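You operate a simulated robot arm through the tools that you are given. There is no shell and no other tool. Be economical: measure what you need, move in short steps, check, and stop when the job is done.

Carry out the task below with a simulated two-armed robot. There is one attempt and no reset: what you move stays moved.

## Task
Hold the green bowl on the island top steady with one hand and put the white egg in it with the other.

It is judged by the outcome, as a careful person would: the job done as asked, and still so three seconds after it is handed in. It fails if anything else is knocked over, pushed out of place, dropped, spilled or broken.

## Robot
Two 6-joint arms with two-finger grippers on one trunk, on a base that drives. Base frame: it is fixed to the floor where the robot stands at the start and does not move with it; the origin is under the middle of the robot, x ahead of it, y to its left, z up; the surface under the hand at the start is at about z = 900. Readings come in mm, rad, newtons and seconds.
The left shoulder is at the start at [70, 148, 1396], the right one opposite. With the tool pointing down near the work surface each hand reaches from about 420 to 680 mm from the robot's upright axis, wherever it stands, measured 20 degrees to its own side. Places, roughly: green bowl (15x15x7 cm) [800, -200, 900]. Payload 2.45 kg a hand.
The tool frame of a hand sits at the grasp point between the pads (the TCP): z along the fingers, y along the line on which they close. The tips reach 30 mm beyond it. Largest opening 106 mm; the body of the gripper starts 79 mm behind the TCP.
Orientation is that of the tool frame in the base frame, as [roll, pitch, yaw] about the fixed x, y, z axes, in that order (R = Rz(yaw) Ry(pitch) Rx(roll)). With the fingers straight down and closing along the base's y, the tool's x points along the base's -x, its y along +y and its z along -z.

## Interface
- The arms move only by the tool apply_moves. It takes "left_commands", "right_commands" or both (then of equal length, played together; a hand with none holds still); each is one flat list of numbers, 7 for each row, row after row: the shift along the tool's x, y, z in units of 40 mm (1.0 is 40 mm), then the turn, a rotation vector about the tool's x, y, z in units of 6 degrees (1.0 is 6 degrees), then the opening, from 0 (shut) to 1 (fully open). In form: [x, y, z, wx, wy, wz, jaw, x, y, z, wx, wy, wz, jaw, ...]. A call has 1 to 8 rows; each row shifts and turns the commanded pose from where the row before left it, along the tool's axes as they then stand. A call with a number of a shift or a turn outside -1 to 1 is refused whole. Each row takes 0.2 s and may step no farther than 50 mm and 0.15 rad from the row before; otherwise, or with a gripper value out of range, the whole call is refused. A pose out of reach is approached as far as the arm can. The call stops where the force on the tool passes 40 N (or 10 N more than at its start, if that is more) or the arm is blocked; 0.2 s more then pass. The fingers move at their own pace (about 72 mm/s each) and stop on an object; they squeeze with about 24 N. The grip force told is the motor's: it shows also when the fingers shut on nothing. Time passes only in rows, and 0.2 s behind the last, so rows that do not move let the fingers close. It gives the time, the measured TCP pose, the force on the tool (base axes), the opening and the grip force at its end, in the units of the frame above (readings bear some noise), with the torque about the TCP (base axes, N m) and any sound that the robot's microphone picked up, and new pictures: "views" is both (left out), scene, wrist or none (wrist: the cameras of the hands that moved).
- Cameras (640 x 400 px; columns grow to the right, rows downward): "scene" is now at [114.2, -16.8, 1589.4]; the picture's right is [-0.27, -0.96, 0.00], its down [-0.84, 0.24, -0.49] and it looks along [0.48, -0.13, -0.87] (base axes); focal length 270 px, centre (320, 200). "left" rides on the left gripper at [76, 2, -106] in its tool frame; the picture's right is [-0.02, 1.00, 0.00], its down [-0.78, -0.02, -0.62] and it looks along [-0.62, -0.01, 0.78] (tool axes); focal length 247 px, centre (320, 200). "right" rides on the right gripper at [76, -2, -106] in its tool frame; the picture's right is [0.02, 1.00, 0.00], its down [-0.78, 0.02, -0.62] and it looks along [-0.62, 0.01, 0.78] (tool axes); focal length 247 px, centre (320, 200). There is no depth. A picture from a camera that has moved, and an enlarged one, comes with that camera's place and axes in the base frame and with its lens.
- raise_lower(by): slides the trunk up (or, below 0, down) by that many mm; the arms and the scene camera ride with it, the base frame stays. It gives what a move gives, with no picture.
- base_move(legs): drives the robot by 1 to 6 legs, each [ahead, left, turn to the left] in mm, mm and rad, along the robot's own axes; the way and the turn of a leg run together, so that a leg with both is an arc; at most 1500 mm and 3.142 rad a leg. The arms and the cameras ride along, it lands a little off, and it stops where it bumps. It gives what a move gives, and a new picture of the scene camera.
- head_to(pan, tilt): turns the head with the scene camera to pan (to the left, within 1.501 rad either way) and tilt (down, from -0.506 to 1.204), counted from straight ahead of the robot. It gives what a move gives, and a new picture of the scene camera.
- close_up(camera, box): a new picture of the part [left, top, right, bottom] of that camera's present view, enlarged. No time passes.
- finish_job(): hands the job in; it is judged then, once.

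Work in short steps. Places have to be worked out from the pictures, the camera data and where the tool is seen: move nearer, look again, correct. Check each grasp and each placing, and mend what went wrong. You have 120 turns and 260 pictures in all, those below and enlarged ones among them. Open the grippers and draw the arms clear of the work before you hand the job in, unless the task says otherwise; then end with one line.

The tools are called as a command line: name --argument value ..., lists and objects as JSON in quotes. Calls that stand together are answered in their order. apply_moves: Moves the arms, as the interface text tells. Its arguments: {"type":"object","properties":{"left_commands":{"type":"array"},"right_commands":{"type":"array"},"views":{"type":"string","enum":["both","scene","wrist","none"]}},"required":[]} The other tools are called the same way: raise_lower (by) slides the trunk up or down; base_move (legs) drives the base; head_to (pan, tilt) turns the head that bears the scene camera; close_up (camera, box) takes an enlarged picture of a part of a camera's view; finish_job () hands the job in.

At the start:

```text
clock: 0.0
left_ee_pos: [587.1, 138.8, 1000.3]
left_orientation: [-3.141, 0.0, -3.141]
left_ft_force: [0.9, 0.5, 0.5]
left_torque: [0.01, 0.05, -0.02]
left_opening: 106.2
left_grasp_force: 0.1
right_ee_pos: [446.0, -227.5, 999.6]
right_orientation: [-3.142, 0.002, 3.14]
right_ft_force: [0.6, 0.1, -0.1]
right_torque: [-0.04, 0.02, 0.01]
right_opening: 105.9
right_grasp_force: 0.0
trunk travel left (down, up): [-868.0, 72.0]
robot x, y, heading: [-0.2, 1.1, -0.001]
head pan, tilt: [-0.274, 1.054]
```

scene: 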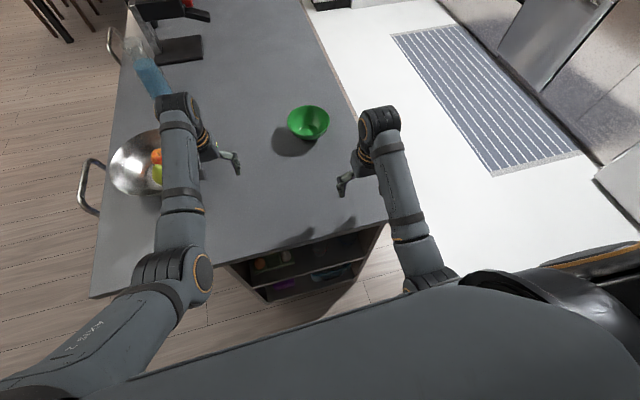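
right: 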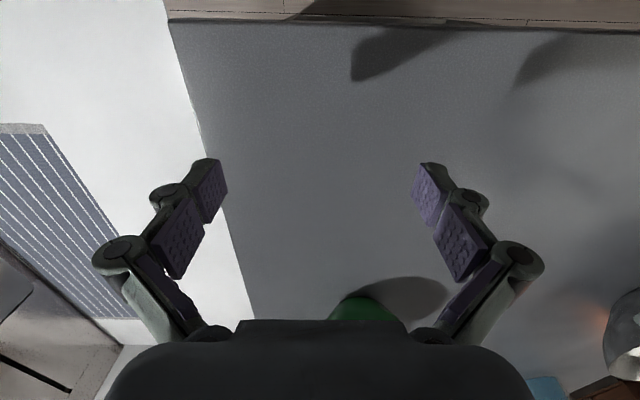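
left: 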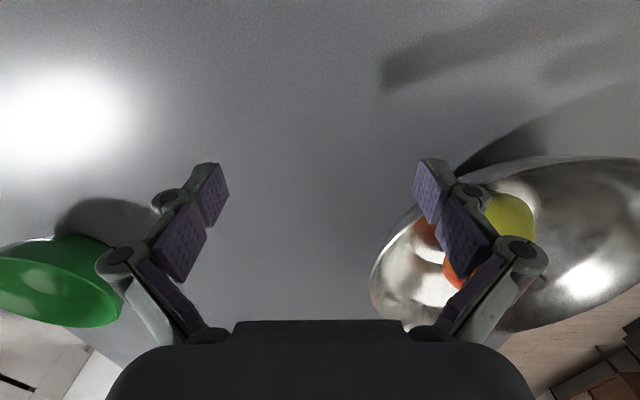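

The green bowl is visible, but no egg yet. I'll enlarge parts of the scene view to look for it.

close_up --camera "scene" --box '[80, 0, 400, 200]'

close_up --camera "scene" --box '[200, 180, 400, 305]'

close_up --camera "left" --box '[340, 130, 640, 340]'

```text
2.00 times, centred on (240, 100) of scene
camera zoom: at [114.2, -16.8, 1589.4], right [-0.27, -0.96, 0.0], down [-0.84, 0.24, -0.49], along [0.48, -0.13, -0.87], focal length 539 px, centre (480, 400)
```

zoom: 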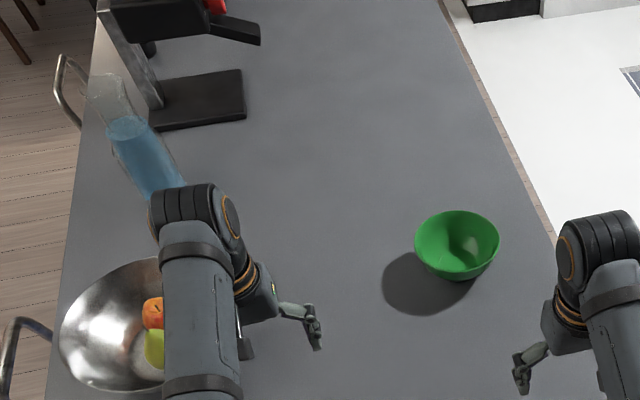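

```text
3.20 times, centred on (300, 242) of scene
camera zoom: at [114.2, -16.8, 1589.4], right [-0.27, -0.96, 0.0], down [-0.84, 0.24, -0.49], along [0.48, -0.13, -0.87], focal length 863 px, centre (384, 64)
```

zoom: 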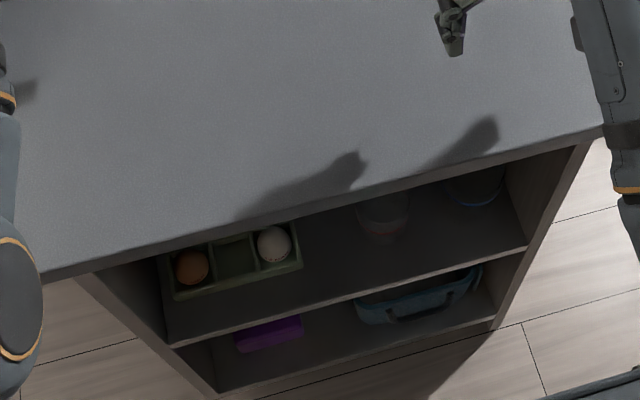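

```text
1.90 times, centred on (490, 235) of left
camera zoom: at [511.0, 140.1, 1106.6], right [0.02, 1.0, 0.0], down [0.78, -0.02, 0.62], along [0.62, -0.01, -0.78], focal length 470 px, centre (-4, 133)
```

zoom: 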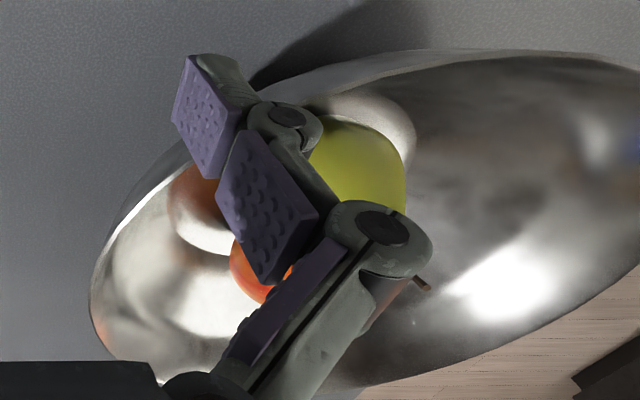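

The white egg sits in a tray with a brown one on the island's upper open shelf, facing the robot. I'll raise the trunk to clear things, then back off for a lower view into the shelf.

raise_lower --by 60

base_move --legs '[[-450, 0, 0]]'

head_to --pan 0 --tilt 0.75

```text
clock: 1.0
left_ee_pos: [586.7, 138.5, 1059.3]
left_orientation: [-3.141, 0.0, -3.141]
left_ft_force: [-0.8, 0.5, -0.7]
left_torque: [-0.01, 0.02, 0.03]
left_opening: 106.0
left_grasp_force: 0.1
right_ee_pos: [445.0, -226.9, 1058.6]
right_orientation: [-3.141, 0.0, 3.141]
right_ft_force: [-0.1, -0.3, 0.0]
right_torque: [0.01, -0.03, 0.0]
right_opening: 106.2
right_grasp_force: 0.1
trunk travel left (down, up): [-928.0, 12.0]
robot x, y, heading: [-1.9, 0.0, 0.001]
head pan, tilt: [-0.274, 1.054]
```

```text
clock: 3.7
left_ee_pos: [159.3, 129.6, 1062.3]
left_orientation: [-3.141, 0.002, 3.128]
left_ft_force: [-1.2, 0.7, 0.9]
left_torque: [0.02, -0.04, 0.02]
left_opening: 106.0
left_grasp_force: 0.0
right_ee_pos: [11.8, -233.8, 1061.9]
right_orientation: [3.141, 0.007, 3.129]
right_ft_force: [-0.7, -0.1, -0.2]
right_torque: [0.01, -0.05, 0.01]
right_opening: 105.7
right_grasp_force: 0.1
trunk travel left (down, up): [-928.0, 12.0]
robot x, y, heading: [-430.9, -3.3, -0.015]
head pan, tilt: [-0.274, 1.054]
stopped in leg 1: the robot was blocked; the commanded pose is now the measured one
camera scene: at [-318.5, -18.4, 1649.8], right [-0.28, -0.96, 0.0], down [-0.83, 0.25, -0.5], along [0.48, -0.14, -0.87], focal length 270 px, centre (320, 200)
```

scene: 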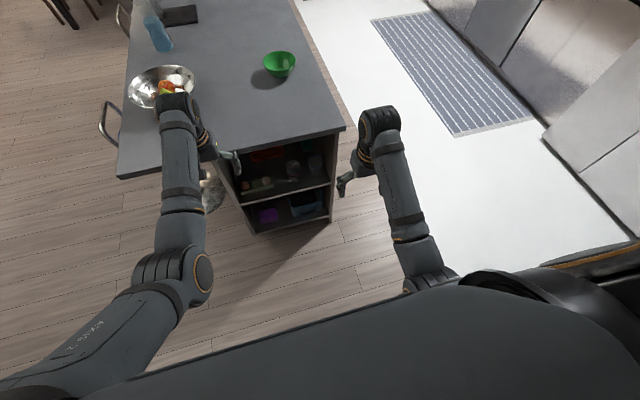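

```text
clock: 4.5
left_ee_pos: [160.5, 128.4, 1061.0]
left_orientation: [-3.141, 0.0, 3.125]
left_ft_force: [0.6, 0.7, 0.2]
left_torque: [0.01, -0.03, -0.02]
left_opening: 106.1
left_grasp_force: 0.1
right_ee_pos: [14.7, -235.6, 1059.8]
right_orientation: [3.138, 0.002, 3.129]
right_ft_force: [-0.2, -0.4, -0.9]
right_torque: [0.03, 0.01, 0.04]
right_opening: 105.8
right_grasp_force: 0.0
trunk travel left (down, up): [-928.0, 12.0]
robot x, y, heading: [-430.8, -2.0, -0.015]
head pan, tilt: [0.0, 0.75]
camera scene: at [-294.8, -3.1, 1672.1], right [-0.01, -1.0, 0.0], down [-0.68, 0.01, -0.73], along [0.73, -0.01, -0.68], focal length 270 px, centre (320, 200)
```

scene: 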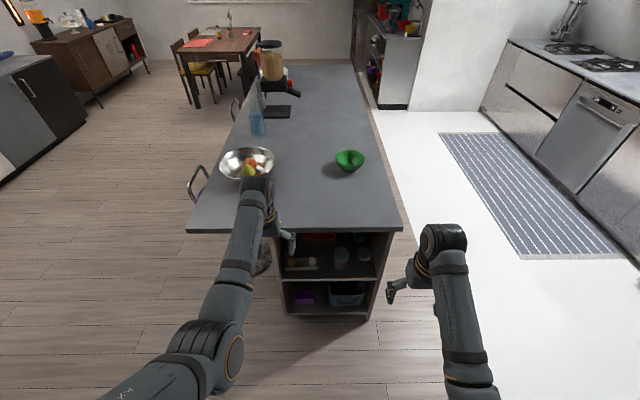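

The robot is clear of the island. I'll lower the trunk to look into the shelf and enlarge that part.

close_up --camera "scene" --box '[200, 130, 300, 192]'

raise_lower --by -450

head_to --pan 0 --tilt 0.5

```text
6.40 times, centred on (250, 161) of scene
camera zoom: at [-294.8, -3.1, 1672.1], right [-0.01, -1.0, 0.0], down [-0.68, 0.01, -0.73], along [0.73, -0.01, -0.68], focal length 1725 px, centre (768, 450)
```

zoom: 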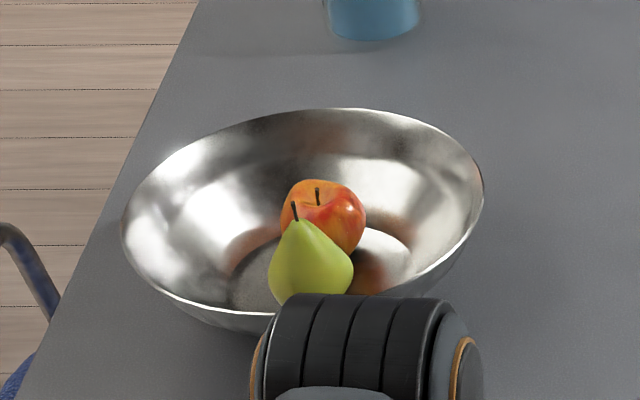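

```text
refused: -450 is not a number from -400 to 400
```

```text
clock: 5.2
left_ee_pos: [161.3, 128.0, 1060.0]
left_orientation: [3.141, -0.001, 3.128]
left_ft_force: [0.2, 0.0, 1.0]
left_torque: [-0.01, -0.03, 0.0]
left_opening: 105.8
left_grasp_force: 0.1
right_ee_pos: [15.1, -235.3, 1059.0]
right_orientation: [3.14, 0.001, 3.127]
right_ft_force: [0.6, 0.4, 0.4]
right_torque: [0.01, 0.02, -0.02]
right_opening: 105.9
right_grasp_force: 0.1
trunk travel left (down, up): [-928.0, 12.0]
robot x, y, heading: [-425.3, -0.1, -0.019]
head pan, tilt: [0.0, 0.499]
camera scene: at [-285.5, -2.8, 1694.0], right [-0.01, -1.0, 0.0], down [-0.48, 0.01, -0.88], along [0.88, -0.01, -0.48], focal length 270 px, centre (320, 200)
```

scene: 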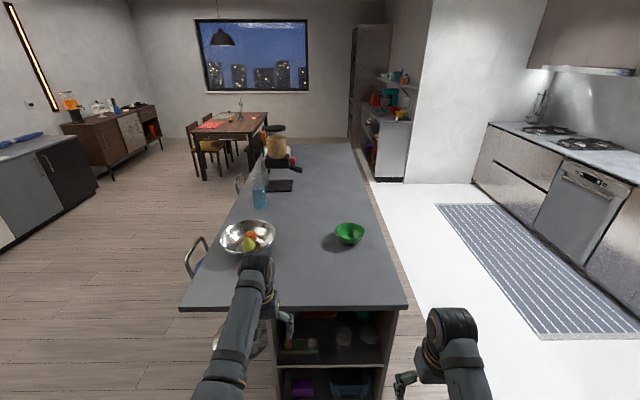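

Limit is 400 mm per call; lowering by 400 and looking again.

raise_lower --by -400

head_to --pan 0 --tilt 0.6

close_up --camera "scene" --box '[240, 150, 440, 275]'

```text
clock: 9.1
left_ee_pos: [161.6, 129.2, 660.4]
left_orientation: [3.141, 0.0, 3.126]
left_ft_force: [0.7, 0.5, -0.1]
left_torque: [-0.02, 0.02, -0.02]
left_opening: 105.9
left_grasp_force: 0.1
right_ee_pos: [15.4, -235.0, 659.2]
right_orientation: [-3.141, 0.002, 3.126]
right_ft_force: [-0.9, -0.1, 0.0]
right_torque: [0.03, -0.02, 0.0]
right_opening: 106.0
right_grasp_force: 0.1
trunk travel left (down, up): [-528.0, 412.0]
robot x, y, heading: [-426.8, -2.0, -0.016]
head pan, tilt: [0.0, 0.499]
```

```text
clock: 9.7
left_ee_pos: [161.2, 127.9, 660.1]
left_orientation: [3.14, 0.001, 3.127]
left_ft_force: [-0.4, 0.2, 0.5]
left_torque: [-0.01, -0.02, -0.01]
left_opening: 106.2
left_grasp_force: 0.0
right_ee_pos: [15.3, -235.2, 659.5]
right_orientation: [-3.14, 0.0, 3.127]
right_ft_force: [0.3, -0.5, 0.4]
right_torque: [0.0, -0.02, 0.01]
right_opening: 106.1
right_grasp_force: 0.0
trunk travel left (down, up): [-528.0, 412.0]
robot x, y, heading: [-425.8, 0.6, -0.015]
head pan, tilt: [0.0, 0.6]
camera scene: at [-288.7, -2.6, 1285.0], right [-0.01, -1.0, 0.0], down [-0.56, 0.01, -0.83], along [0.83, -0.01, -0.56], focal length 270 px, centre (320, 200)
```

scene: 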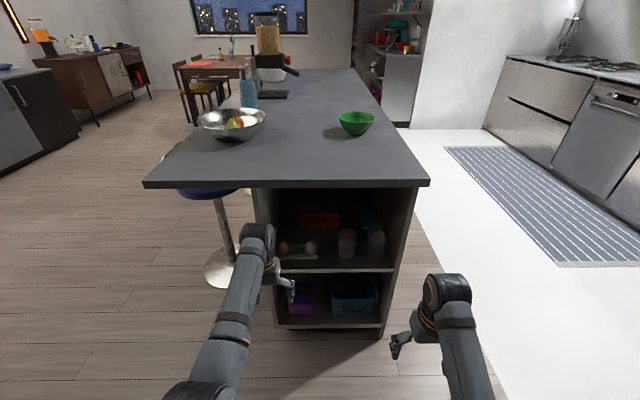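

```text
3.20 times, centred on (340, 212) of scene
camera zoom: at [-288.7, -2.6, 1285.0], right [-0.01, -1.0, 0.0], down [-0.56, 0.01, -0.83], along [0.83, -0.01, -0.56], focal length 863 px, centre (256, 160)
```

zoom: 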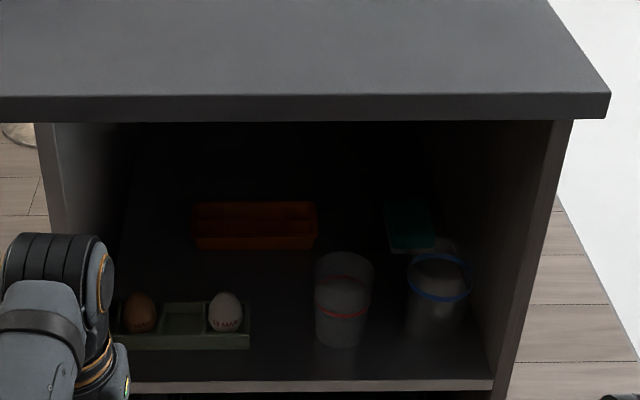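

I triangulate the white egg at about [481, 28, 542], with shelf front near x≈395 and lots of headroom. I'll pitch the left tool 45° forward, while moving the right hand 120 mm outward so it clears the cabinet.

apply_moves --left_commands '[0, 0, 0, 0, -0.94, 0, 0.8, 0, 0, 0, 0, -0.94, 0, 0.8, 0, 0, 0, 0, -0.94, 0, 0.8, 0, 0, 0, 0, -0.94, 0, 0.8, 0, 0, 0, 0, -0.94, 0, 0.8, 0, 0, 0, 0, -0.94, 0, 0.8, 0, 0, 0, 0, -0.94, 0, 0.8, 0, 0, 0, 0, -0.94, 0, 0.8]' --right_commands '[0, -0.5, 0, 0, 0, 0, 1, 0, -0.5, 0, 0, 0, 0, 1, 0, -0.5, 0, 0, 0, 0, 1, 0, -0.5, 0, 0, 0, 0, 1, 0, -0.5, 0, 0, 0, 0, 1, 0, -0.5, 0, 0, 0, 0, 1, 0, 0, 0, 0, 0, 0, 1, 0, 0, 0, 0, 0, 0, 1]' --views "both"

```text
clock: 11.7
left_ee_pos: [167.3, 168.1, 661.9]
left_orientation: [3.008, 0.801, 3.04]
left_ft_force: [-0.7, -0.1, 0.0]
left_torque: [-0.01, 0.01, 0.02]
left_opening: 84.8
left_grasp_force: 0.1
right_ee_pos: [12.3, -354.9, 659.8]
right_orientation: [3.141, 0.003, 3.127]
right_ft_force: [-0.5, -0.2, -0.4]
right_torque: [-0.02, -0.01, 0.0]
right_opening: 105.8
right_grasp_force: 0.1
trunk travel left (down, up): [-528.0, 412.0]
robot x, y, heading: [-430.8, -4.2, -0.017]
head pan, tilt: [0.0, 0.6]
stopped in row 8 (left hand): the arm was blocked; the commanded pose is now the measured one
camera scene: at [-288.5, -2.5, 1285.0], right [-0.01, -1.0, 0.0], down [-0.57, 0.01, -0.82], along [0.82, -0.01, -0.57], focal length 270 px, centre (320, 200)
camera right: at [-62.7, -356.1, 766.5], right [-0.01, 1.0, 0.0], down [0.78, 0.01, 0.62], along [0.62, 0.0, -0.78], focal length 247 px, centre (320, 200)
camera left: at [39.0, 167.9, 681.6], right [0.02, 0.99, 0.11], down [0.09, -0.11, 0.99], along [1.0, -0.01, -0.1], focal length 247 px, centre (320, 200)
```

scene: 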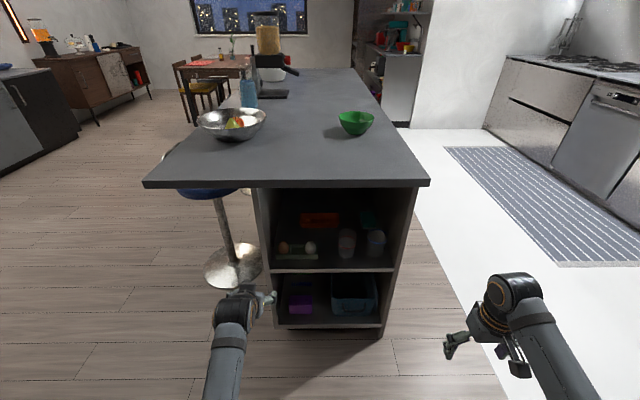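
right: 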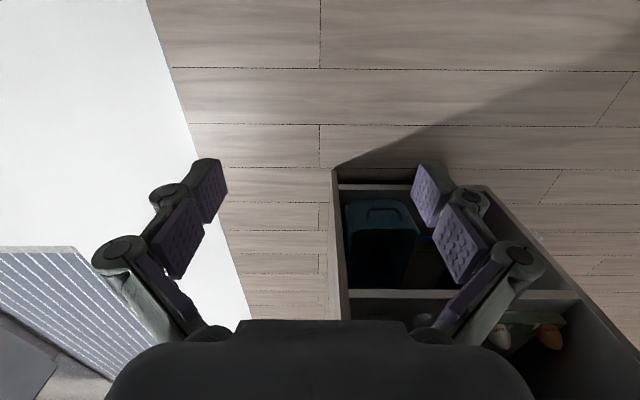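
left: 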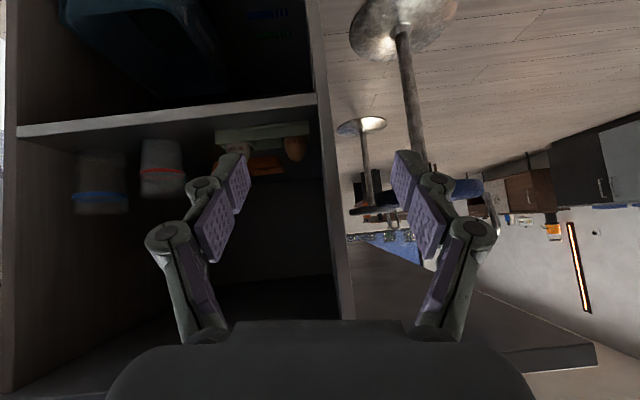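

The left wrist seems to be at a joint limit near 45°, leaving a small skew. About 35° is enough, so I ease back 10° and square the tool up.

apply_moves --left_commands '[0, 0, 0, 0, 0.85, 0, 0.8, 0, 0, 0, 0, 0.85, 0, 0.8, 0, -0.33, 0, 0.25, 0, -0.25, 0.8, 0, -0.33, 0, 0.25, 0, -0.25, 0.8, 0, -0.33, 0, 0.25, 0, -0.25, 0.8]' --views "none"

```text
clock: 13.1
left_ee_pos: [169.2, 163.2, 654.6]
left_orientation: [3.075, 0.626, 3.122]
left_ft_force: [0.0, 0.2, -0.4]
left_torque: [0.0, 0.02, 0.0]
left_opening: 84.7
left_grasp_force: 0.1
right_ee_pos: [14.0, -355.0, 659.8]
right_orientation: [3.141, 0.002, 3.128]
right_ft_force: [1.0, 0.0, -0.1]
right_torque: [0.02, 0.0, 0.05]
right_opening: 106.0
right_grasp_force: 0.1
trunk travel left (down, up): [-528.0, 412.0]
robot x, y, heading: [-426.3, -5.1, -0.011]
head pan, tilt: [0.0, 0.6]
stopped in row 5 (left hand): the arm was blocked; the commanded pose is now the measured one
```

Still blocked; I'll look at the left arm to understand why.

head_to --pan 0.2 --tilt 1.1

```text
clock: 14.1
left_ee_pos: [168.3, 161.9, 655.2]
left_orientation: [3.075, 0.626, 3.126]
left_ft_force: [0.0, -0.6, -0.5]
left_torque: [-0.05, 0.02, -0.03]
left_opening: 84.4
left_grasp_force: 0.0
right_ee_pos: [13.3, -355.4, 658.6]
right_orientation: [3.14, 0.002, 3.127]
right_ft_force: [0.5, 0.3, -0.2]
right_torque: [0.03, -0.02, -0.02]
right_opening: 105.9
right_grasp_force: 0.1
trunk travel left (down, up): [-528.0, 412.0]
robot x, y, heading: [-426.7, 0.5, -0.014]
head pan, tilt: [0.201, 1.1]
camera scene: at [-315.0, 10.3, 1246.4], right [0.19, -0.98, 0.0], down [-0.88, -0.17, -0.45], along [0.45, 0.08, -0.89], focal length 270 px, centre (320, 200)
```

scene: 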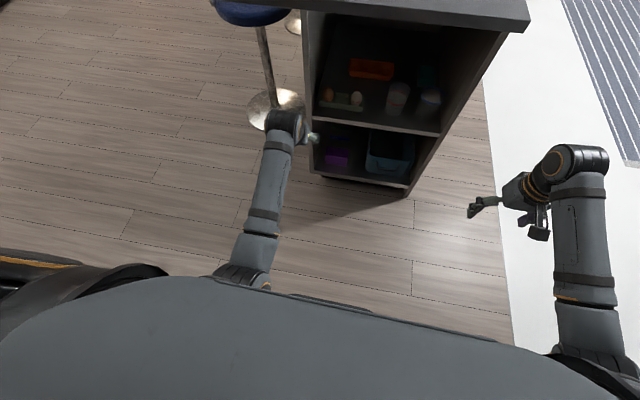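

The gripper comes off the forearm sideways, so wrist limits depend on position. I'll test a pure inward and forward shift without rotation.

apply_moves --left_commands '[0, -0.5, 0, 0, 0, 0, 0.8, 0, -0.5, 0, 0, 0, 0, 0.8, 0, -0.5, 0, 0, 0, 0, 0.8]' --views "none"

apply_moves --left_commands '[0, 0, 0, 0, 0.8, 0, 0.8, 0, 0, 0, 0, 0.8, 0, 0.8]' --views "none"

```text
clock: 14.9
left_ee_pos: [170.5, 190.4, 637.8]
left_orientation: [2.873, 0.611, 3.037]
left_ft_force: [0.2, -0.4, -0.3]
left_torque: [0.03, 0.0, 0.0]
left_opening: 85.1
left_grasp_force: 0.1
right_ee_pos: [12.5, -356.0, 659.5]
right_orientation: [-3.141, 0.001, 3.127]
right_ft_force: [0.6, -0.2, -0.1]
right_torque: [0.0, 0.01, -0.03]
right_opening: 105.7
right_grasp_force: 0.2
trunk travel left (down, up): [-528.0, 412.0]
robot x, y, heading: [-428.4, -4.2, -0.018]
head pan, tilt: [0.201, 1.1]
stopped in row 3 (left hand): the arm was blocked; the commanded pose is now the measured one
```

```text
clock: 15.5
left_ee_pos: [170.9, 188.0, 638.5]
left_orientation: [2.904, 0.45, 3.088]
left_ft_force: [0.1, -0.1, 0.9]
left_torque: [-0.01, 0.01, 0.01]
left_opening: 84.6
left_grasp_force: 0.0
right_ee_pos: [14.0, -355.5, 659.0]
right_orientation: [-3.141, 0.002, 3.128]
right_ft_force: [-0.1, 0.0, -0.1]
right_torque: [-0.02, -0.03, 0.02]
right_opening: 106.1
right_grasp_force: 0.1
trunk travel left (down, up): [-528.0, 412.0]
robot x, y, heading: [-424.6, -1.2, -0.014]
head pan, tilt: [0.201, 1.1]
```

Inward is against the limit, so I'll restore the roll while moving outward, then re-pitch.

apply_moves --left_commands '[0, 0.4, 0, 0, 0.6, 0, 0.8, 0, 0.4, 0, 0.76, 0, 0, 0.8, 0, 0.4, 0, 0.76, 0, 0, 0.8, 0, 0.4, 0, 0.76, 0, 0, 0.8]' --views "none"

apply_moves --left_commands '[0, 0, 0, 0, -0.8, 0, 0.8, 0, 0, 0, 0, -0.8, 0, 0.8, 0, 0, 0, 0, -0.8, 0, 0.8, 0, 0, 0, 0, -0.8, 0, 0.8]' --views "scene"

```text
clock: 16.5
left_ee_pos: [167.9, 253.0, 650.0]
left_orientation: [-3.133, 0.387, 3.103]
left_ft_force: [0.2, 0.5, 0.3]
left_torque: [0.01, 0.03, 0.0]
left_opening: 84.7
left_grasp_force: 0.0
right_ee_pos: [12.0, -354.9, 660.3]
right_orientation: [-3.141, 0.001, 3.127]
right_ft_force: [0.7, 0.5, 0.4]
right_torque: [0.01, 0.02, 0.03]
right_opening: 106.0
right_grasp_force: 0.1
trunk travel left (down, up): [-528.0, 412.0]
robot x, y, heading: [-429.8, -1.1, -0.012]
head pan, tilt: [0.201, 1.1]
```

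```text
clock: 17.5
left_ee_pos: [168.7, 251.6, 649.2]
left_orientation: [-3.134, 0.724, 3.105]
left_ft_force: [-1.2, -0.8, -0.1]
left_torque: [0.0, 0.02, 0.0]
left_opening: 84.7
left_grasp_force: 0.2
right_ee_pos: [13.4, -355.6, 659.8]
right_orientation: [3.14, 0.001, 3.126]
right_ft_force: [-0.2, 0.7, -0.6]
right_torque: [0.0, -0.01, 0.0]
right_opening: 106.3
right_grasp_force: 0.0
trunk travel left (down, up): [-528.0, 412.0]
robot x, y, heading: [-425.1, -0.8, -0.01]
head pan, tilt: [0.201, 1.1]
camera scene: at [-315.3, 10.4, 1246.4], right [0.19, -0.98, 0.0], down [-0.88, -0.17, -0.45], along [0.45, 0.08, -0.89], focal length 270 px, centre (320, 200)
```

scene: 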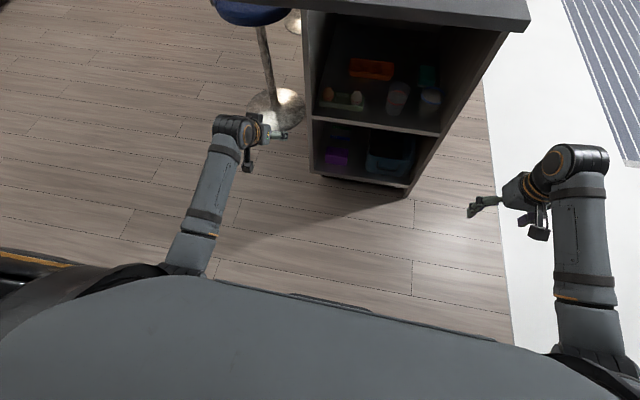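

At this wider stance the tool holds 41° pitch cleanly. I'll drive right 222 mm and ahead 150 mm so the hand lines up with the egg.

base_move --legs '[[0, -222, 0.012], [150, 0, 0]]'

apply_moves --left_commands '[0, 0, 0, 0, 0, 0, 0.8]' --views "wrist"

```text
clock: 20.1
left_ee_pos: [316.5, 36.4, 647.9]
left_orientation: [-3.135, 0.72, 3.118]
left_ft_force: [0.8, -0.8, -0.4]
left_torque: [-0.01, -0.02, 0.0]
left_opening: 84.8
left_grasp_force: 0.1
right_ee_pos: [168.2, -574.0, 659.1]
right_orientation: [3.14, 0.0, 3.137]
right_ft_force: [0.3, 0.7, -0.4]
right_torque: [0.01, 0.0, -0.01]
right_opening: 106.1
right_grasp_force: 0.0
trunk travel left (down, up): [-528.0, 412.0]
robot x, y, heading: [-276.4, -226.4, -0.002]
head pan, tilt: [0.201, 1.1]
camera scene: at [-164.5, -211.7, 1246.2], right [0.2, -0.98, 0.0], down [-0.87, -0.18, -0.45], along [0.44, 0.09, -0.89], focal length 270 px, centre (320, 200)
```

scene: 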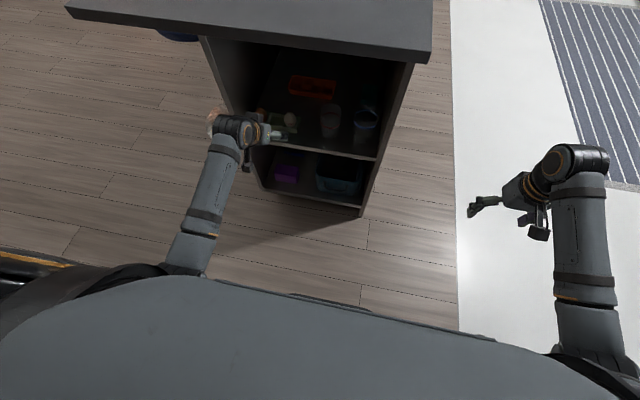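

```text
clock: 20.5
left_ee_pos: [315.2, 36.9, 648.7]
left_orientation: [-3.134, 0.722, 3.117]
left_ft_force: [0.3, -0.3, 0.4]
left_torque: [-0.01, -0.05, -0.01]
left_opening: 84.6
left_grasp_force: 0.0
right_ee_pos: [166.4, -573.4, 659.9]
right_orientation: [3.141, 0.002, 3.139]
right_ft_force: [-0.8, -0.1, -0.4]
right_torque: [0.0, 0.01, 0.01]
right_opening: 106.0
right_grasp_force: 0.0
trunk travel left (down, up): [-528.0, 412.0]
robot x, y, heading: [-278.2, -226.3, -0.003]
head pan, tilt: [0.201, 1.1]
camera left: at [187.7, 40.9, 678.1], right [0.05, 1.0, 0.01], down [0.18, -0.02, 0.98], along [0.98, -0.04, -0.18], focal length 247 px, centre (320, 200)
```

left: 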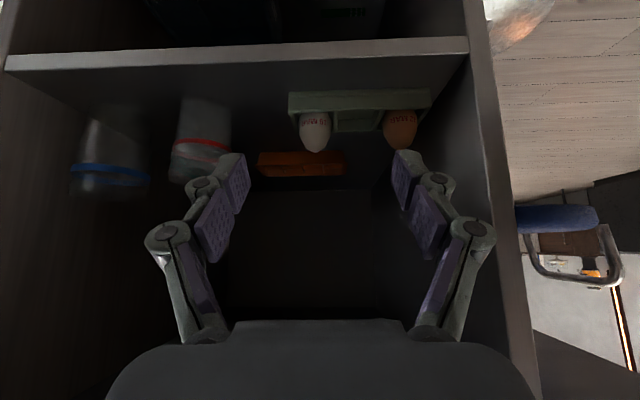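

The egg shows clearly below (picture is upside-down). I'll enlarge it for precise measurement.

close_up --camera "left" --box '[240, 70, 460, 207]'

```text
2.91 times, centred on (350, 138) of left
camera zoom: at [187.7, 40.9, 678.1], right [0.05, 1.0, 0.01], down [0.18, -0.02, 0.98], along [0.98, -0.04, -0.18], focal length 718 px, centre (233, 379)
```

zoom: 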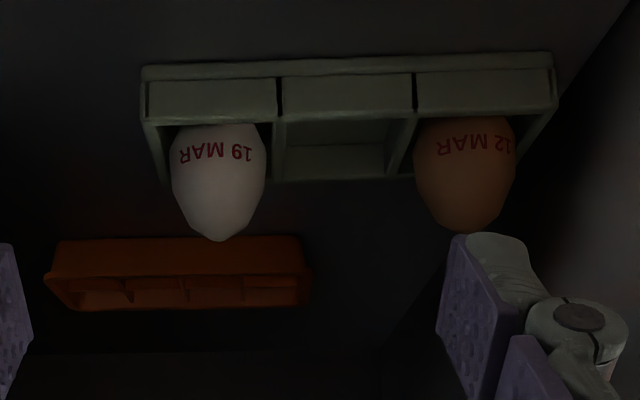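

Egg centre about [481, 25, 537], tray rim near z≈524. I'll use base and trunk to get to a pre-grasp about 70 mm back along the approach.

base_move --legs '[[112, -8, 0]]'

raise_lower --by -40

apply_moves --left_commands '[0, 0, 0, 0, 0, 0, 0.75]' --views "both"

```text
clock: 21.7
left_ee_pos: [426.5, 26.8, 648.0]
left_orientation: [-3.134, 0.722, 3.119]
left_ft_force: [0.7, 0.4, 0.0]
left_torque: [0.03, -0.02, -0.02]
left_opening: 84.9
left_grasp_force: 0.1
right_ee_pos: [278.9, -581.6, 659.0]
right_orientation: [-3.14, 0.0, 3.139]
right_ft_force: [0.9, -0.2, 0.1]
right_torque: [0.0, 0.03, 0.02]
right_opening: 105.7
right_grasp_force: 0.0
trunk travel left (down, up): [-528.0, 412.0]
robot x, y, heading: [-168.3, -232.7, 0.002]
head pan, tilt: [0.201, 1.1]
camera scene: at [-53.0, -219.9, 1246.3], right [0.2, -0.98, 0.0], down [-0.87, -0.18, -0.45], along [0.44, 0.09, -0.89], focal length 270 px, centre (320, 200)
```

scene: 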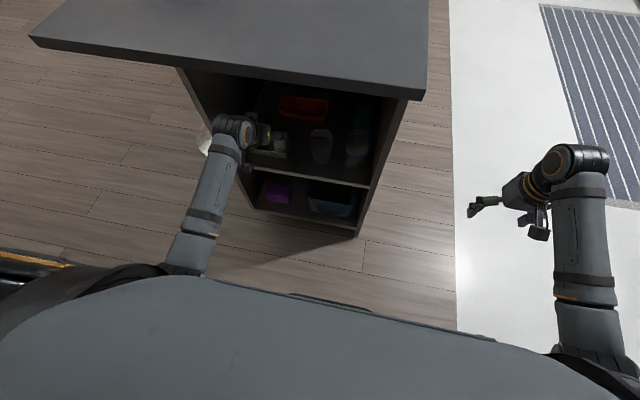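

```text
clock: 22.6
left_ee_pos: [426.2, 28.3, 608.9]
left_orientation: [-3.134, 0.722, 3.116]
left_ft_force: [-0.9, -0.1, 0.0]
left_torque: [-0.02, 0.01, 0.03]
left_opening: 85.0
left_grasp_force: 0.0
right_ee_pos: [278.8, -581.4, 619.3]
right_orientation: [3.141, 0.002, 3.138]
right_ft_force: [0.3, 0.1, -0.4]
right_torque: [0.02, 0.03, 0.0]
right_opening: 105.9
right_grasp_force: 0.1
trunk travel left (down, up): [-488.0, 452.0]
robot x, y, heading: [-164.9, -233.0, -0.004]
head pan, tilt: [0.201, 1.1]
```

```text
clock: 23.0
left_ee_pos: [426.2, 27.0, 608.1]
left_orientation: [-3.134, 0.724, 3.118]
left_ft_force: [0.1, -0.3, 0.0]
left_torque: [0.02, -0.01, -0.01]
left_opening: 79.9
left_grasp_force: 0.1
right_ee_pos: [277.9, -582.4, 620.2]
right_orientation: [-3.141, 0.002, 3.138]
right_ft_force: [-0.2, 0.2, 0.3]
right_torque: [-0.06, 0.03, -0.03]
right_opening: 105.9
right_grasp_force: 0.0
trunk travel left (down, up): [-488.0, 452.0]
robot x, y, heading: [-166.5, -230.7, 0.002]
head pan, tilt: [0.201, 1.1]
camera scene: at [-54.3, -219.8, 1206.4], right [0.2, -0.98, 0.0], down [-0.87, -0.18, -0.45], along [0.45, 0.09, -0.89], focal length 270 px, centre (320, 200)
camera left: at [299.1, 32.8, 638.1], right [0.05, 1.0, 0.01], down [0.18, -0.02, 0.98], along [0.98, -0.04, -0.18], focal length 247 px, centre (320, 200)
```

scene: 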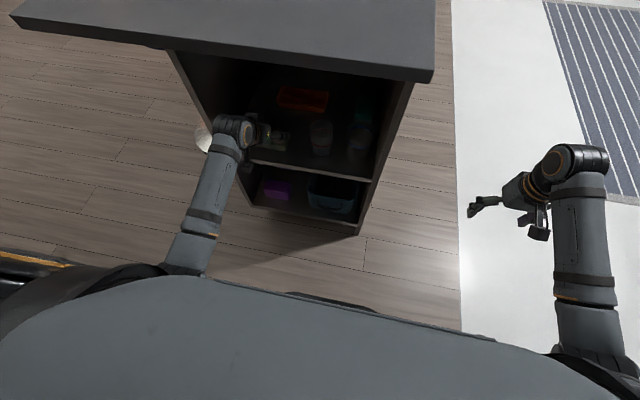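
left: 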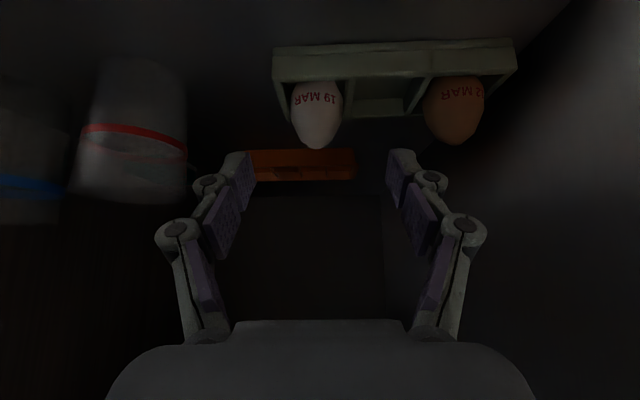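

I'll enlarge both views to refine the egg's depth.

close_up --camera "left" --box '[256, 30, 384, 110]'

close_up --camera "left" --box '[240, 70, 400, 170]'

close_up --camera "scene" --box '[230, 90, 310, 140]'

```text
5.00 times, centred on (320, 70) of left
camera zoom: at [299.1, 32.8, 638.1], right [0.05, 1.0, 0.01], down [0.18, -0.02, 0.98], along [0.98, -0.04, -0.18], focal length 1235 px, centre (320, 850)
```

zoom: 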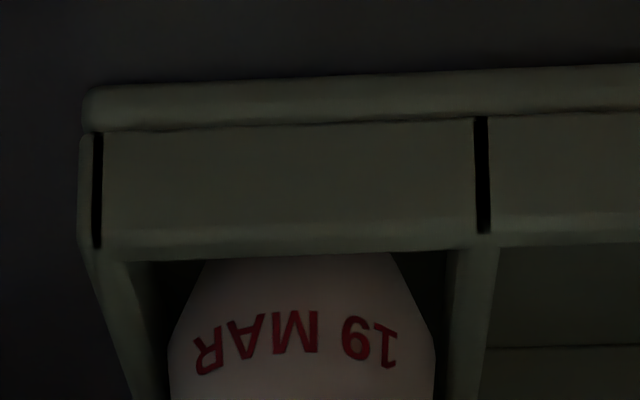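

```text
4.00 times, centred on (320, 120) of left
camera zoom: at [299.1, 32.8, 638.1], right [0.05, 1.0, 0.01], down [0.18, -0.02, 0.98], along [0.98, -0.04, -0.18], focal length 988 px, centre (320, 520)
```

zoom: 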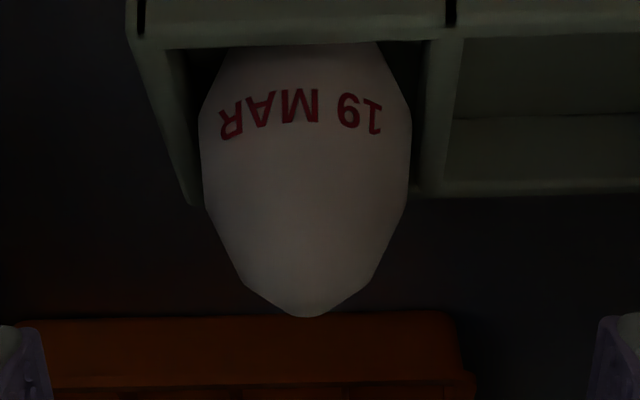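

```text
8.00 times, centred on (270, 115) of scene
camera zoom: at [-54.3, -219.8, 1206.4], right [0.2, -0.98, 0.0], down [-0.87, -0.18, -0.45], along [0.45, 0.09, -0.89], focal length 2157 px, centre (720, 880)
```

zoom: 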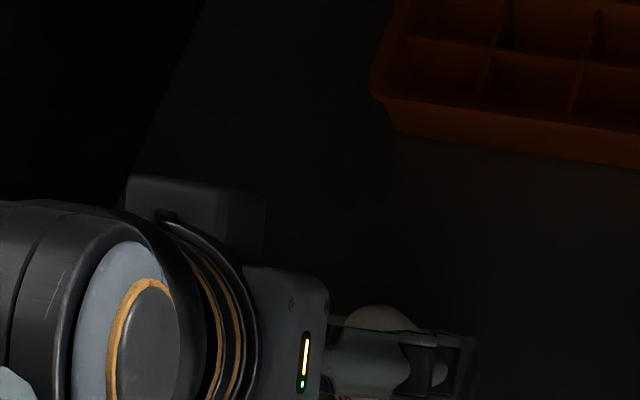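

Refined: egg axis x≈478, y≈24, equator z≈525 (tray rim about the same), tip z≈566, width ≈42 mm. I'll descend along the tool to TCP ≈[466, 24, 557] in two stages, starting with 40 mm.

apply_moves --left_commands '[0.05, -0.03, 0.5, 0, 0, 0, 0.66, 0.05, -0.04, 0.5, 0, 0, 0, 0.66]' --views "wrist"

close_up --camera "left" --box '[200, 20, 440, 170]'

```text
clock: 23.6
left_ee_pos: [450.6, 24.1, 576.7]
left_orientation: [-3.134, 0.723, 3.118]
left_ft_force: [-0.4, -0.4, -0.7]
left_torque: [0.0, -0.01, -0.01]
left_opening: 70.1
left_grasp_force: 0.1
right_ee_pos: [279.1, -583.0, 619.7]
right_orientation: [-3.141, 0.002, 3.139]
right_ft_force: [-0.4, -0.8, 0.3]
right_torque: [-0.04, 0.01, 0.03]
right_opening: 106.0
right_grasp_force: 0.1
trunk travel left (down, up): [-488.0, 452.0]
robot x, y, heading: [-168.6, -234.0, -0.005]
head pan, tilt: [0.201, 1.1]
camera left: at [322.9, 29.1, 605.0], right [0.05, 1.0, 0.01], down [0.18, -0.02, 0.98], along [0.98, -0.04, -0.18], focal length 247 px, centre (320, 200)
```

left: 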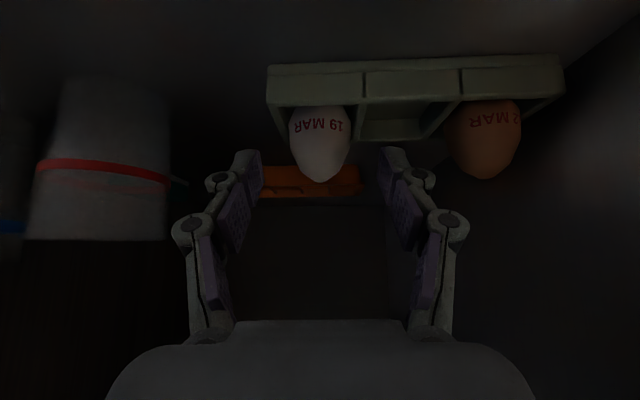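

```text
2.67 times, centred on (320, 95) of left
camera zoom: at [322.9, 29.1, 605.0], right [0.05, 1.0, 0.01], down [0.18, -0.02, 0.98], along [0.98, -0.04, -0.18], focal length 659 px, centre (320, 480)
```

zoom: 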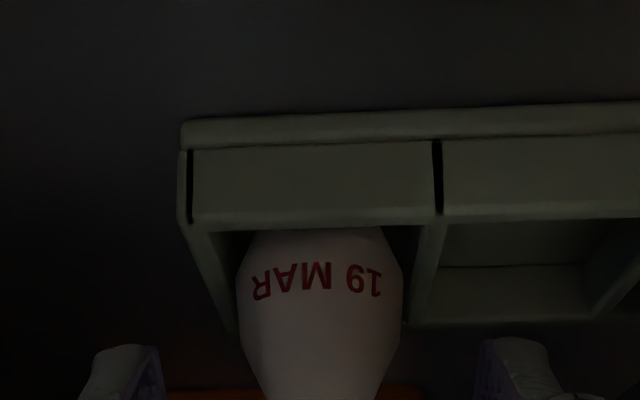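

All estimates agree (rim z≈525, egg centred between the fingers). Final advance of 26 mm, then close.

apply_moves --left_commands '[0.03, 0, 0.32, 0, 0, 0, 0.66, 0.02, 0, 0.32, 0, 0, 0, 0.66]' --views "wrist"

close_up --camera "left" --box '[220, 90, 420, 215]'

```text
clock: 24.2
left_ee_pos: [465.6, 22.7, 555.7]
left_orientation: [-3.136, 0.723, 3.117]
left_ft_force: [0.5, 0.0, 0.2]
left_torque: [0.02, 0.0, 0.01]
left_opening: 70.0
left_grasp_force: 0.1
right_ee_pos: [276.9, -582.2, 619.1]
right_orientation: [-3.141, 0.0, 3.139]
right_ft_force: [-0.6, 0.0, -0.3]
right_torque: [-0.02, 0.01, 0.0]
right_opening: 106.2
right_grasp_force: 0.1
trunk travel left (down, up): [-488.0, 452.0]
robot x, y, heading: [-170.0, -233.4, -0.0]
head pan, tilt: [0.201, 1.1]
camera left: at [337.9, 28.4, 585.0], right [0.05, 1.0, 0.01], down [0.18, -0.02, 0.98], along [0.98, -0.04, -0.18], focal length 247 px, centre (320, 200)
```

left: 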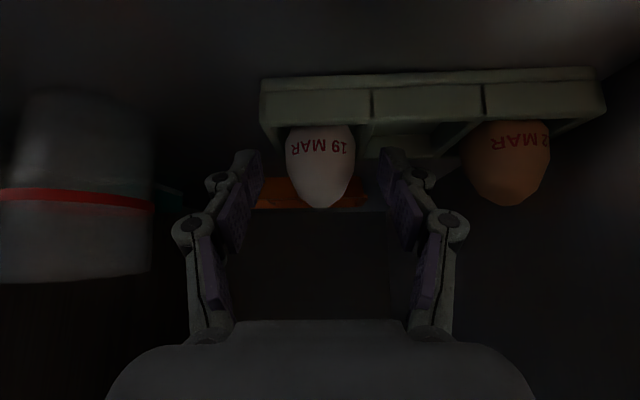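

```text
3.20 times, centred on (320, 152) of left
camera zoom: at [337.9, 28.4, 585.0], right [0.05, 1.0, 0.01], down [0.18, -0.02, 0.98], along [0.98, -0.04, -0.18], focal length 790 px, centre (320, 352)
```

zoom: 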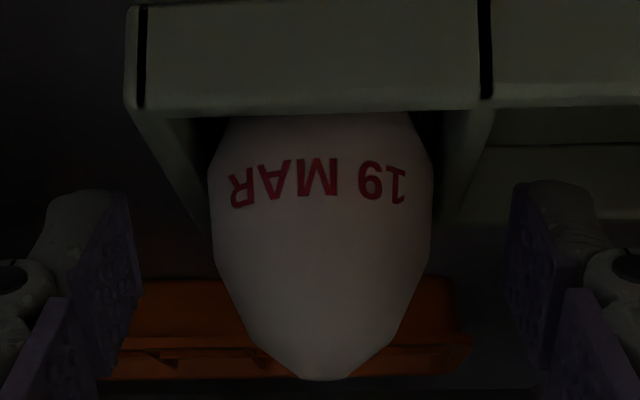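

Fingertips sit level with the egg's widest part and above the rim. Closing gently.

apply_moves --left_commands '[0, 0, 0, 0, 0, 0, 0.45, 0, 0, 0, 0, 0, 0, 0.35, 0, 0, 0, 0, 0, 0, 0.3, 0, 0, 0, 0, 0, 0, 0.3]' --views "wrist"

close_up --camera "left" --box '[220, 90, 420, 215]'

```text
clock: 25.2
left_ee_pos: [464.5, 23.5, 555.9]
left_orientation: [-3.136, 0.722, 3.117]
left_ft_force: [0.1, 0.5, 0.6]
left_torque: [0.0, -0.02, -0.02]
left_opening: 38.0
left_grasp_force: 23.9
right_ee_pos: [277.6, -580.5, 617.3]
right_orientation: [3.141, 0.003, 3.138]
right_ft_force: [-0.3, 0.3, -0.1]
right_torque: [0.02, 0.04, 0.0]
right_opening: 105.8
right_grasp_force: 0.0
trunk travel left (down, up): [-488.0, 452.0]
robot x, y, heading: [-169.9, -234.2, -0.007]
head pan, tilt: [0.201, 1.1]
camera left: at [337.7, 28.3, 585.3], right [0.05, 1.0, 0.01], down [0.18, -0.02, 0.98], along [0.98, -0.04, -0.18], focal length 247 px, centre (320, 200)
```

left: 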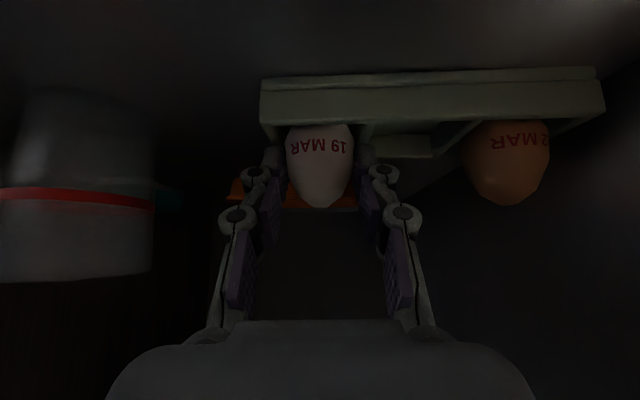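

```text
3.20 times, centred on (320, 152) of left
camera zoom: at [337.7, 28.3, 585.3], right [0.05, 1.0, 0.01], down [0.18, -0.02, 0.98], along [0.98, -0.04, -0.18], focal length 790 px, centre (320, 352)
```

zoom: 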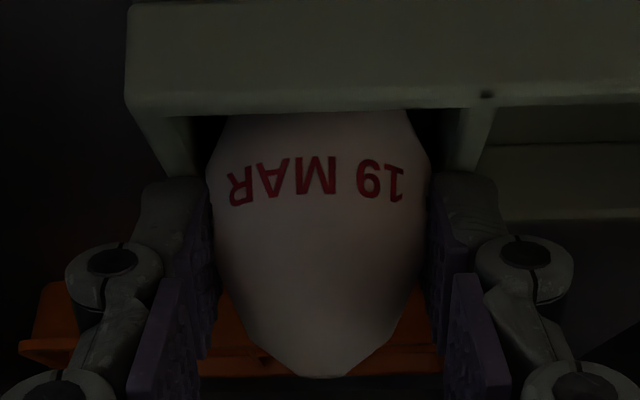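

Gripped at 24 N. Lifting slowly 20 mm straight up to check that the egg comes along.

apply_moves --left_commands '[-0.083, 0, -0.094, 0, 0, 0, 0.3, -0.083, 0, -0.094, 0, 0, 0, 0.3, -0.083, 0, -0.094, 0, 0, 0, 0.3, -0.083, 0, -0.094, 0, 0, 0, 0.3]' --views "wrist"

```text
clock: 26.2
left_ee_pos: [465.4, 23.0, 575.9]
left_orientation: [-3.133, 0.723, 3.118]
left_ft_force: [-0.3, 0.3, -0.1]
left_torque: [-0.05, 0.01, 0.01]
left_opening: 32.1
left_grasp_force: 0.1
right_ee_pos: [277.3, -582.2, 620.5]
right_orientation: [3.141, 0.002, 3.138]
right_ft_force: [0.5, 0.4, -0.6]
right_torque: [-0.01, 0.0, -0.05]
right_opening: 105.8
right_grasp_force: 0.1
trunk travel left (down, up): [-488.0, 452.0]
robot x, y, heading: [-164.1, -233.1, -0.003]
head pan, tilt: [0.201, 1.1]
camera left: at [337.7, 28.6, 604.8], right [0.05, 1.0, 0.01], down [0.18, -0.02, 0.98], along [0.98, -0.04, -0.18], focal length 247 px, centre (320, 200)
```

left: 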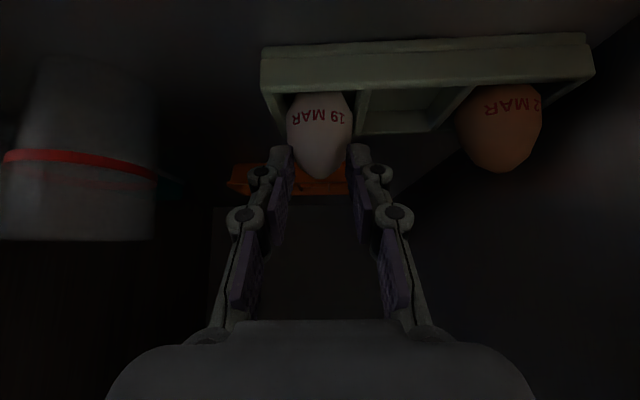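

The egg slipped out of the taper and is still in its cell, so the grip must be lower. I'll reopen, descend a few mm lower than before in small steps, watching force for rim contact.

apply_moves --left_commands '[0, 0, 0, 0, 0, 0, 0.6, 0, 0, 0, 0, 0, 0, 0.66, 0.165, 0.02, 0.188, 0, 0, 0, 0.66, 0.165, 0.02, 0.188, 0, 0, 0, 0.66, 0.05, 0, 0.056, 0, 0, 0, 0.6]' --views "none"

close_up --camera "left" --box '[220, 90, 420, 215]'

```text
clock: 27.4
left_ee_pos: [464.7, 25.4, 553.4]
left_orientation: [-3.135, 0.723, 3.116]
left_ft_force: [-0.5, -0.2, 0.2]
left_torque: [0.03, -0.01, -0.02]
left_opening: 63.5
left_grasp_force: 0.1
right_ee_pos: [278.4, -582.5, 619.6]
right_orientation: [-3.14, 0.002, 3.138]
right_ft_force: [0.4, 0.1, 0.1]
right_torque: [0.02, 0.0, 0.01]
right_opening: 106.1
right_grasp_force: 0.1
trunk travel left (down, up): [-488.0, 452.0]
robot x, y, heading: [-164.9, -235.6, -0.006]
head pan, tilt: [0.201, 1.1]
```

```text
3.20 times, centred on (320, 152) of left
camera zoom: at [337.9, 30.0, 582.0], right [0.05, 1.0, 0.01], down [0.18, -0.02, 0.98], along [0.98, -0.04, -0.18], focal length 790 px, centre (320, 352)
```

zoom: 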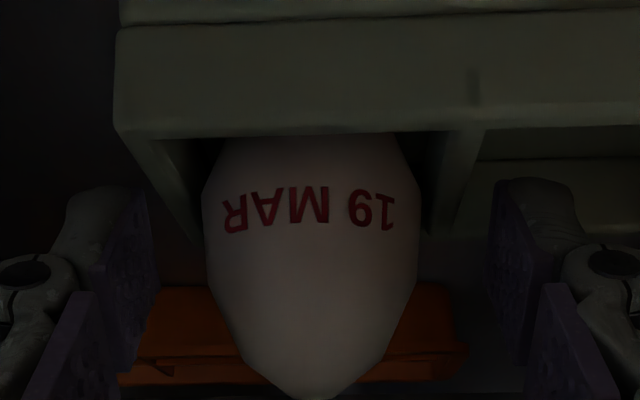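

No contact yet at z 553. I'll re-centre 2 mm and go down 3 mm more in 1 mm rows.

apply_moves --left_commands '[0.0165, -0.045, 0.0188, 0, 0, 0, 0.6, 0.0165, 0, 0.0188, 0, 0, 0, 0.6, 0.0165, 0, 0.0188, 0, 0, 0, 0.6]' --views "none"

apply_moves --left_commands '[0, 0, 0, 0, 0, 0, 0.45, 0, 0, 0, 0, 0, 0, 0.38, 0, 0, 0, 0, 0, 0, 0.3, 0, 0, 0, 0, 0, 0, 0.3]' --views "none"

close_up --camera "left" --box '[220, 90, 420, 215]'

```text
clock: 28.2
left_ee_pos: [463.9, 23.5, 549.7]
left_orientation: [-3.134, 0.721, 3.116]
left_ft_force: [-0.1, -0.2, 0.8]
left_torque: [-0.02, 0.01, 0.02]
left_opening: 63.7
left_grasp_force: 0.0
right_ee_pos: [278.2, -581.5, 619.3]
right_orientation: [-3.141, 0.001, 3.139]
right_ft_force: [-0.9, 0.5, 0.5]
right_torque: [-0.02, 0.01, 0.02]
right_opening: 106.1
right_grasp_force: 0.0
trunk travel left (down, up): [-488.0, 452.0]
robot x, y, heading: [-166.8, -231.6, 0.0]
head pan, tilt: [0.201, 1.1]
```

```text
clock: 29.2
left_ee_pos: [465.5, 23.5, 549.3]
left_orientation: [-3.135, 0.722, 3.117]
left_ft_force: [0.2, 1.1, 0.1]
left_torque: [-0.01, -0.02, 0.03]
left_opening: 58.4
left_grasp_force: 24.4
right_ee_pos: [278.2, -582.0, 619.5]
right_orientation: [3.14, 0.002, 3.14]
right_ft_force: [1.4, -0.7, -0.2]
right_torque: [0.0, 0.01, 0.03]
right_opening: 105.7
right_grasp_force: 0.0
trunk travel left (down, up): [-488.0, 452.0]
robot x, y, heading: [-166.5, -235.0, 0.002]
head pan, tilt: [0.201, 1.1]
```

```text
3.20 times, centred on (320, 152) of left
camera zoom: at [337.6, 28.2, 578.7], right [0.05, 1.0, 0.01], down [0.18, -0.02, 0.98], along [0.98, -0.04, -0.18], focal length 790 px, centre (320, 352)
```

zoom: 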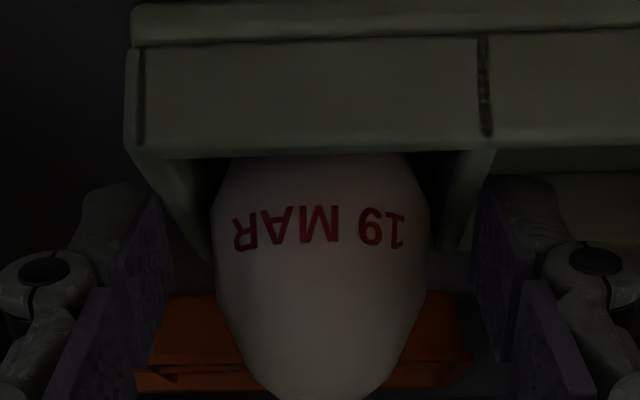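

That height closed on the cell walls (58 mm), so the rim is just below. I'll open, rise about 2.5 mm and close again.

apply_moves --left_commands '[0, 0, 0, 0, 0, 0, 0.64, -0.041, 0, -0.047, 0, 0, 0, 0.64, 0, 0, 0, 0, 0, 0, 0.5, 0, 0, 0, 0, 0, 0, 0.38, 0, 0, 0, 0, 0, 0, 0.3, 0, 0, 0, 0, 0, 0, 0.3]' --views "none"

close_up --camera "left" --box '[220, 90, 420, 215]'

```text
clock: 30.6
left_ee_pos: [463.9, 23.1, 552.7]
left_orientation: [-3.136, 0.722, 3.117]
left_ft_force: [-0.3, -1.5, 0.2]
left_torque: [0.13, 0.06, 0.07]
left_opening: 57.9
left_grasp_force: 24.3
right_ee_pos: [277.9, -581.0, 619.7]
right_orientation: [3.141, 0.002, 3.138]
right_ft_force: [0.0, 0.2, -0.6]
right_torque: [0.01, 0.03, -0.01]
right_opening: 105.8
right_grasp_force: 0.0
trunk travel left (down, up): [-488.0, 452.0]
robot x, y, heading: [-166.4, -227.9, -0.001]
head pan, tilt: [0.201, 1.1]
```

```text
3.20 times, centred on (320, 152) of left
camera zoom: at [337.3, 28.3, 581.5], right [0.05, 1.0, 0.01], down [0.18, -0.02, 0.98], along [0.98, -0.04, -0.18], focal length 790 px, centre (320, 352)
```

zoom: 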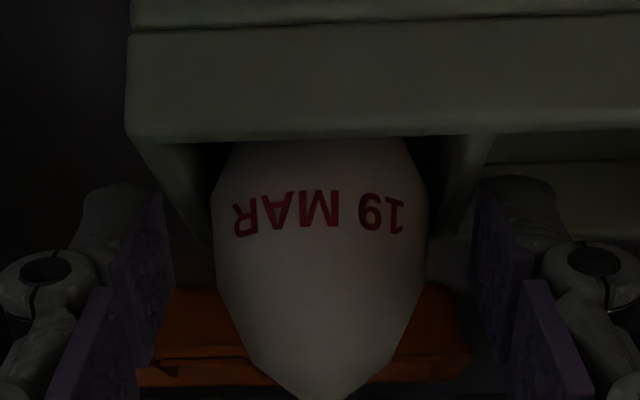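

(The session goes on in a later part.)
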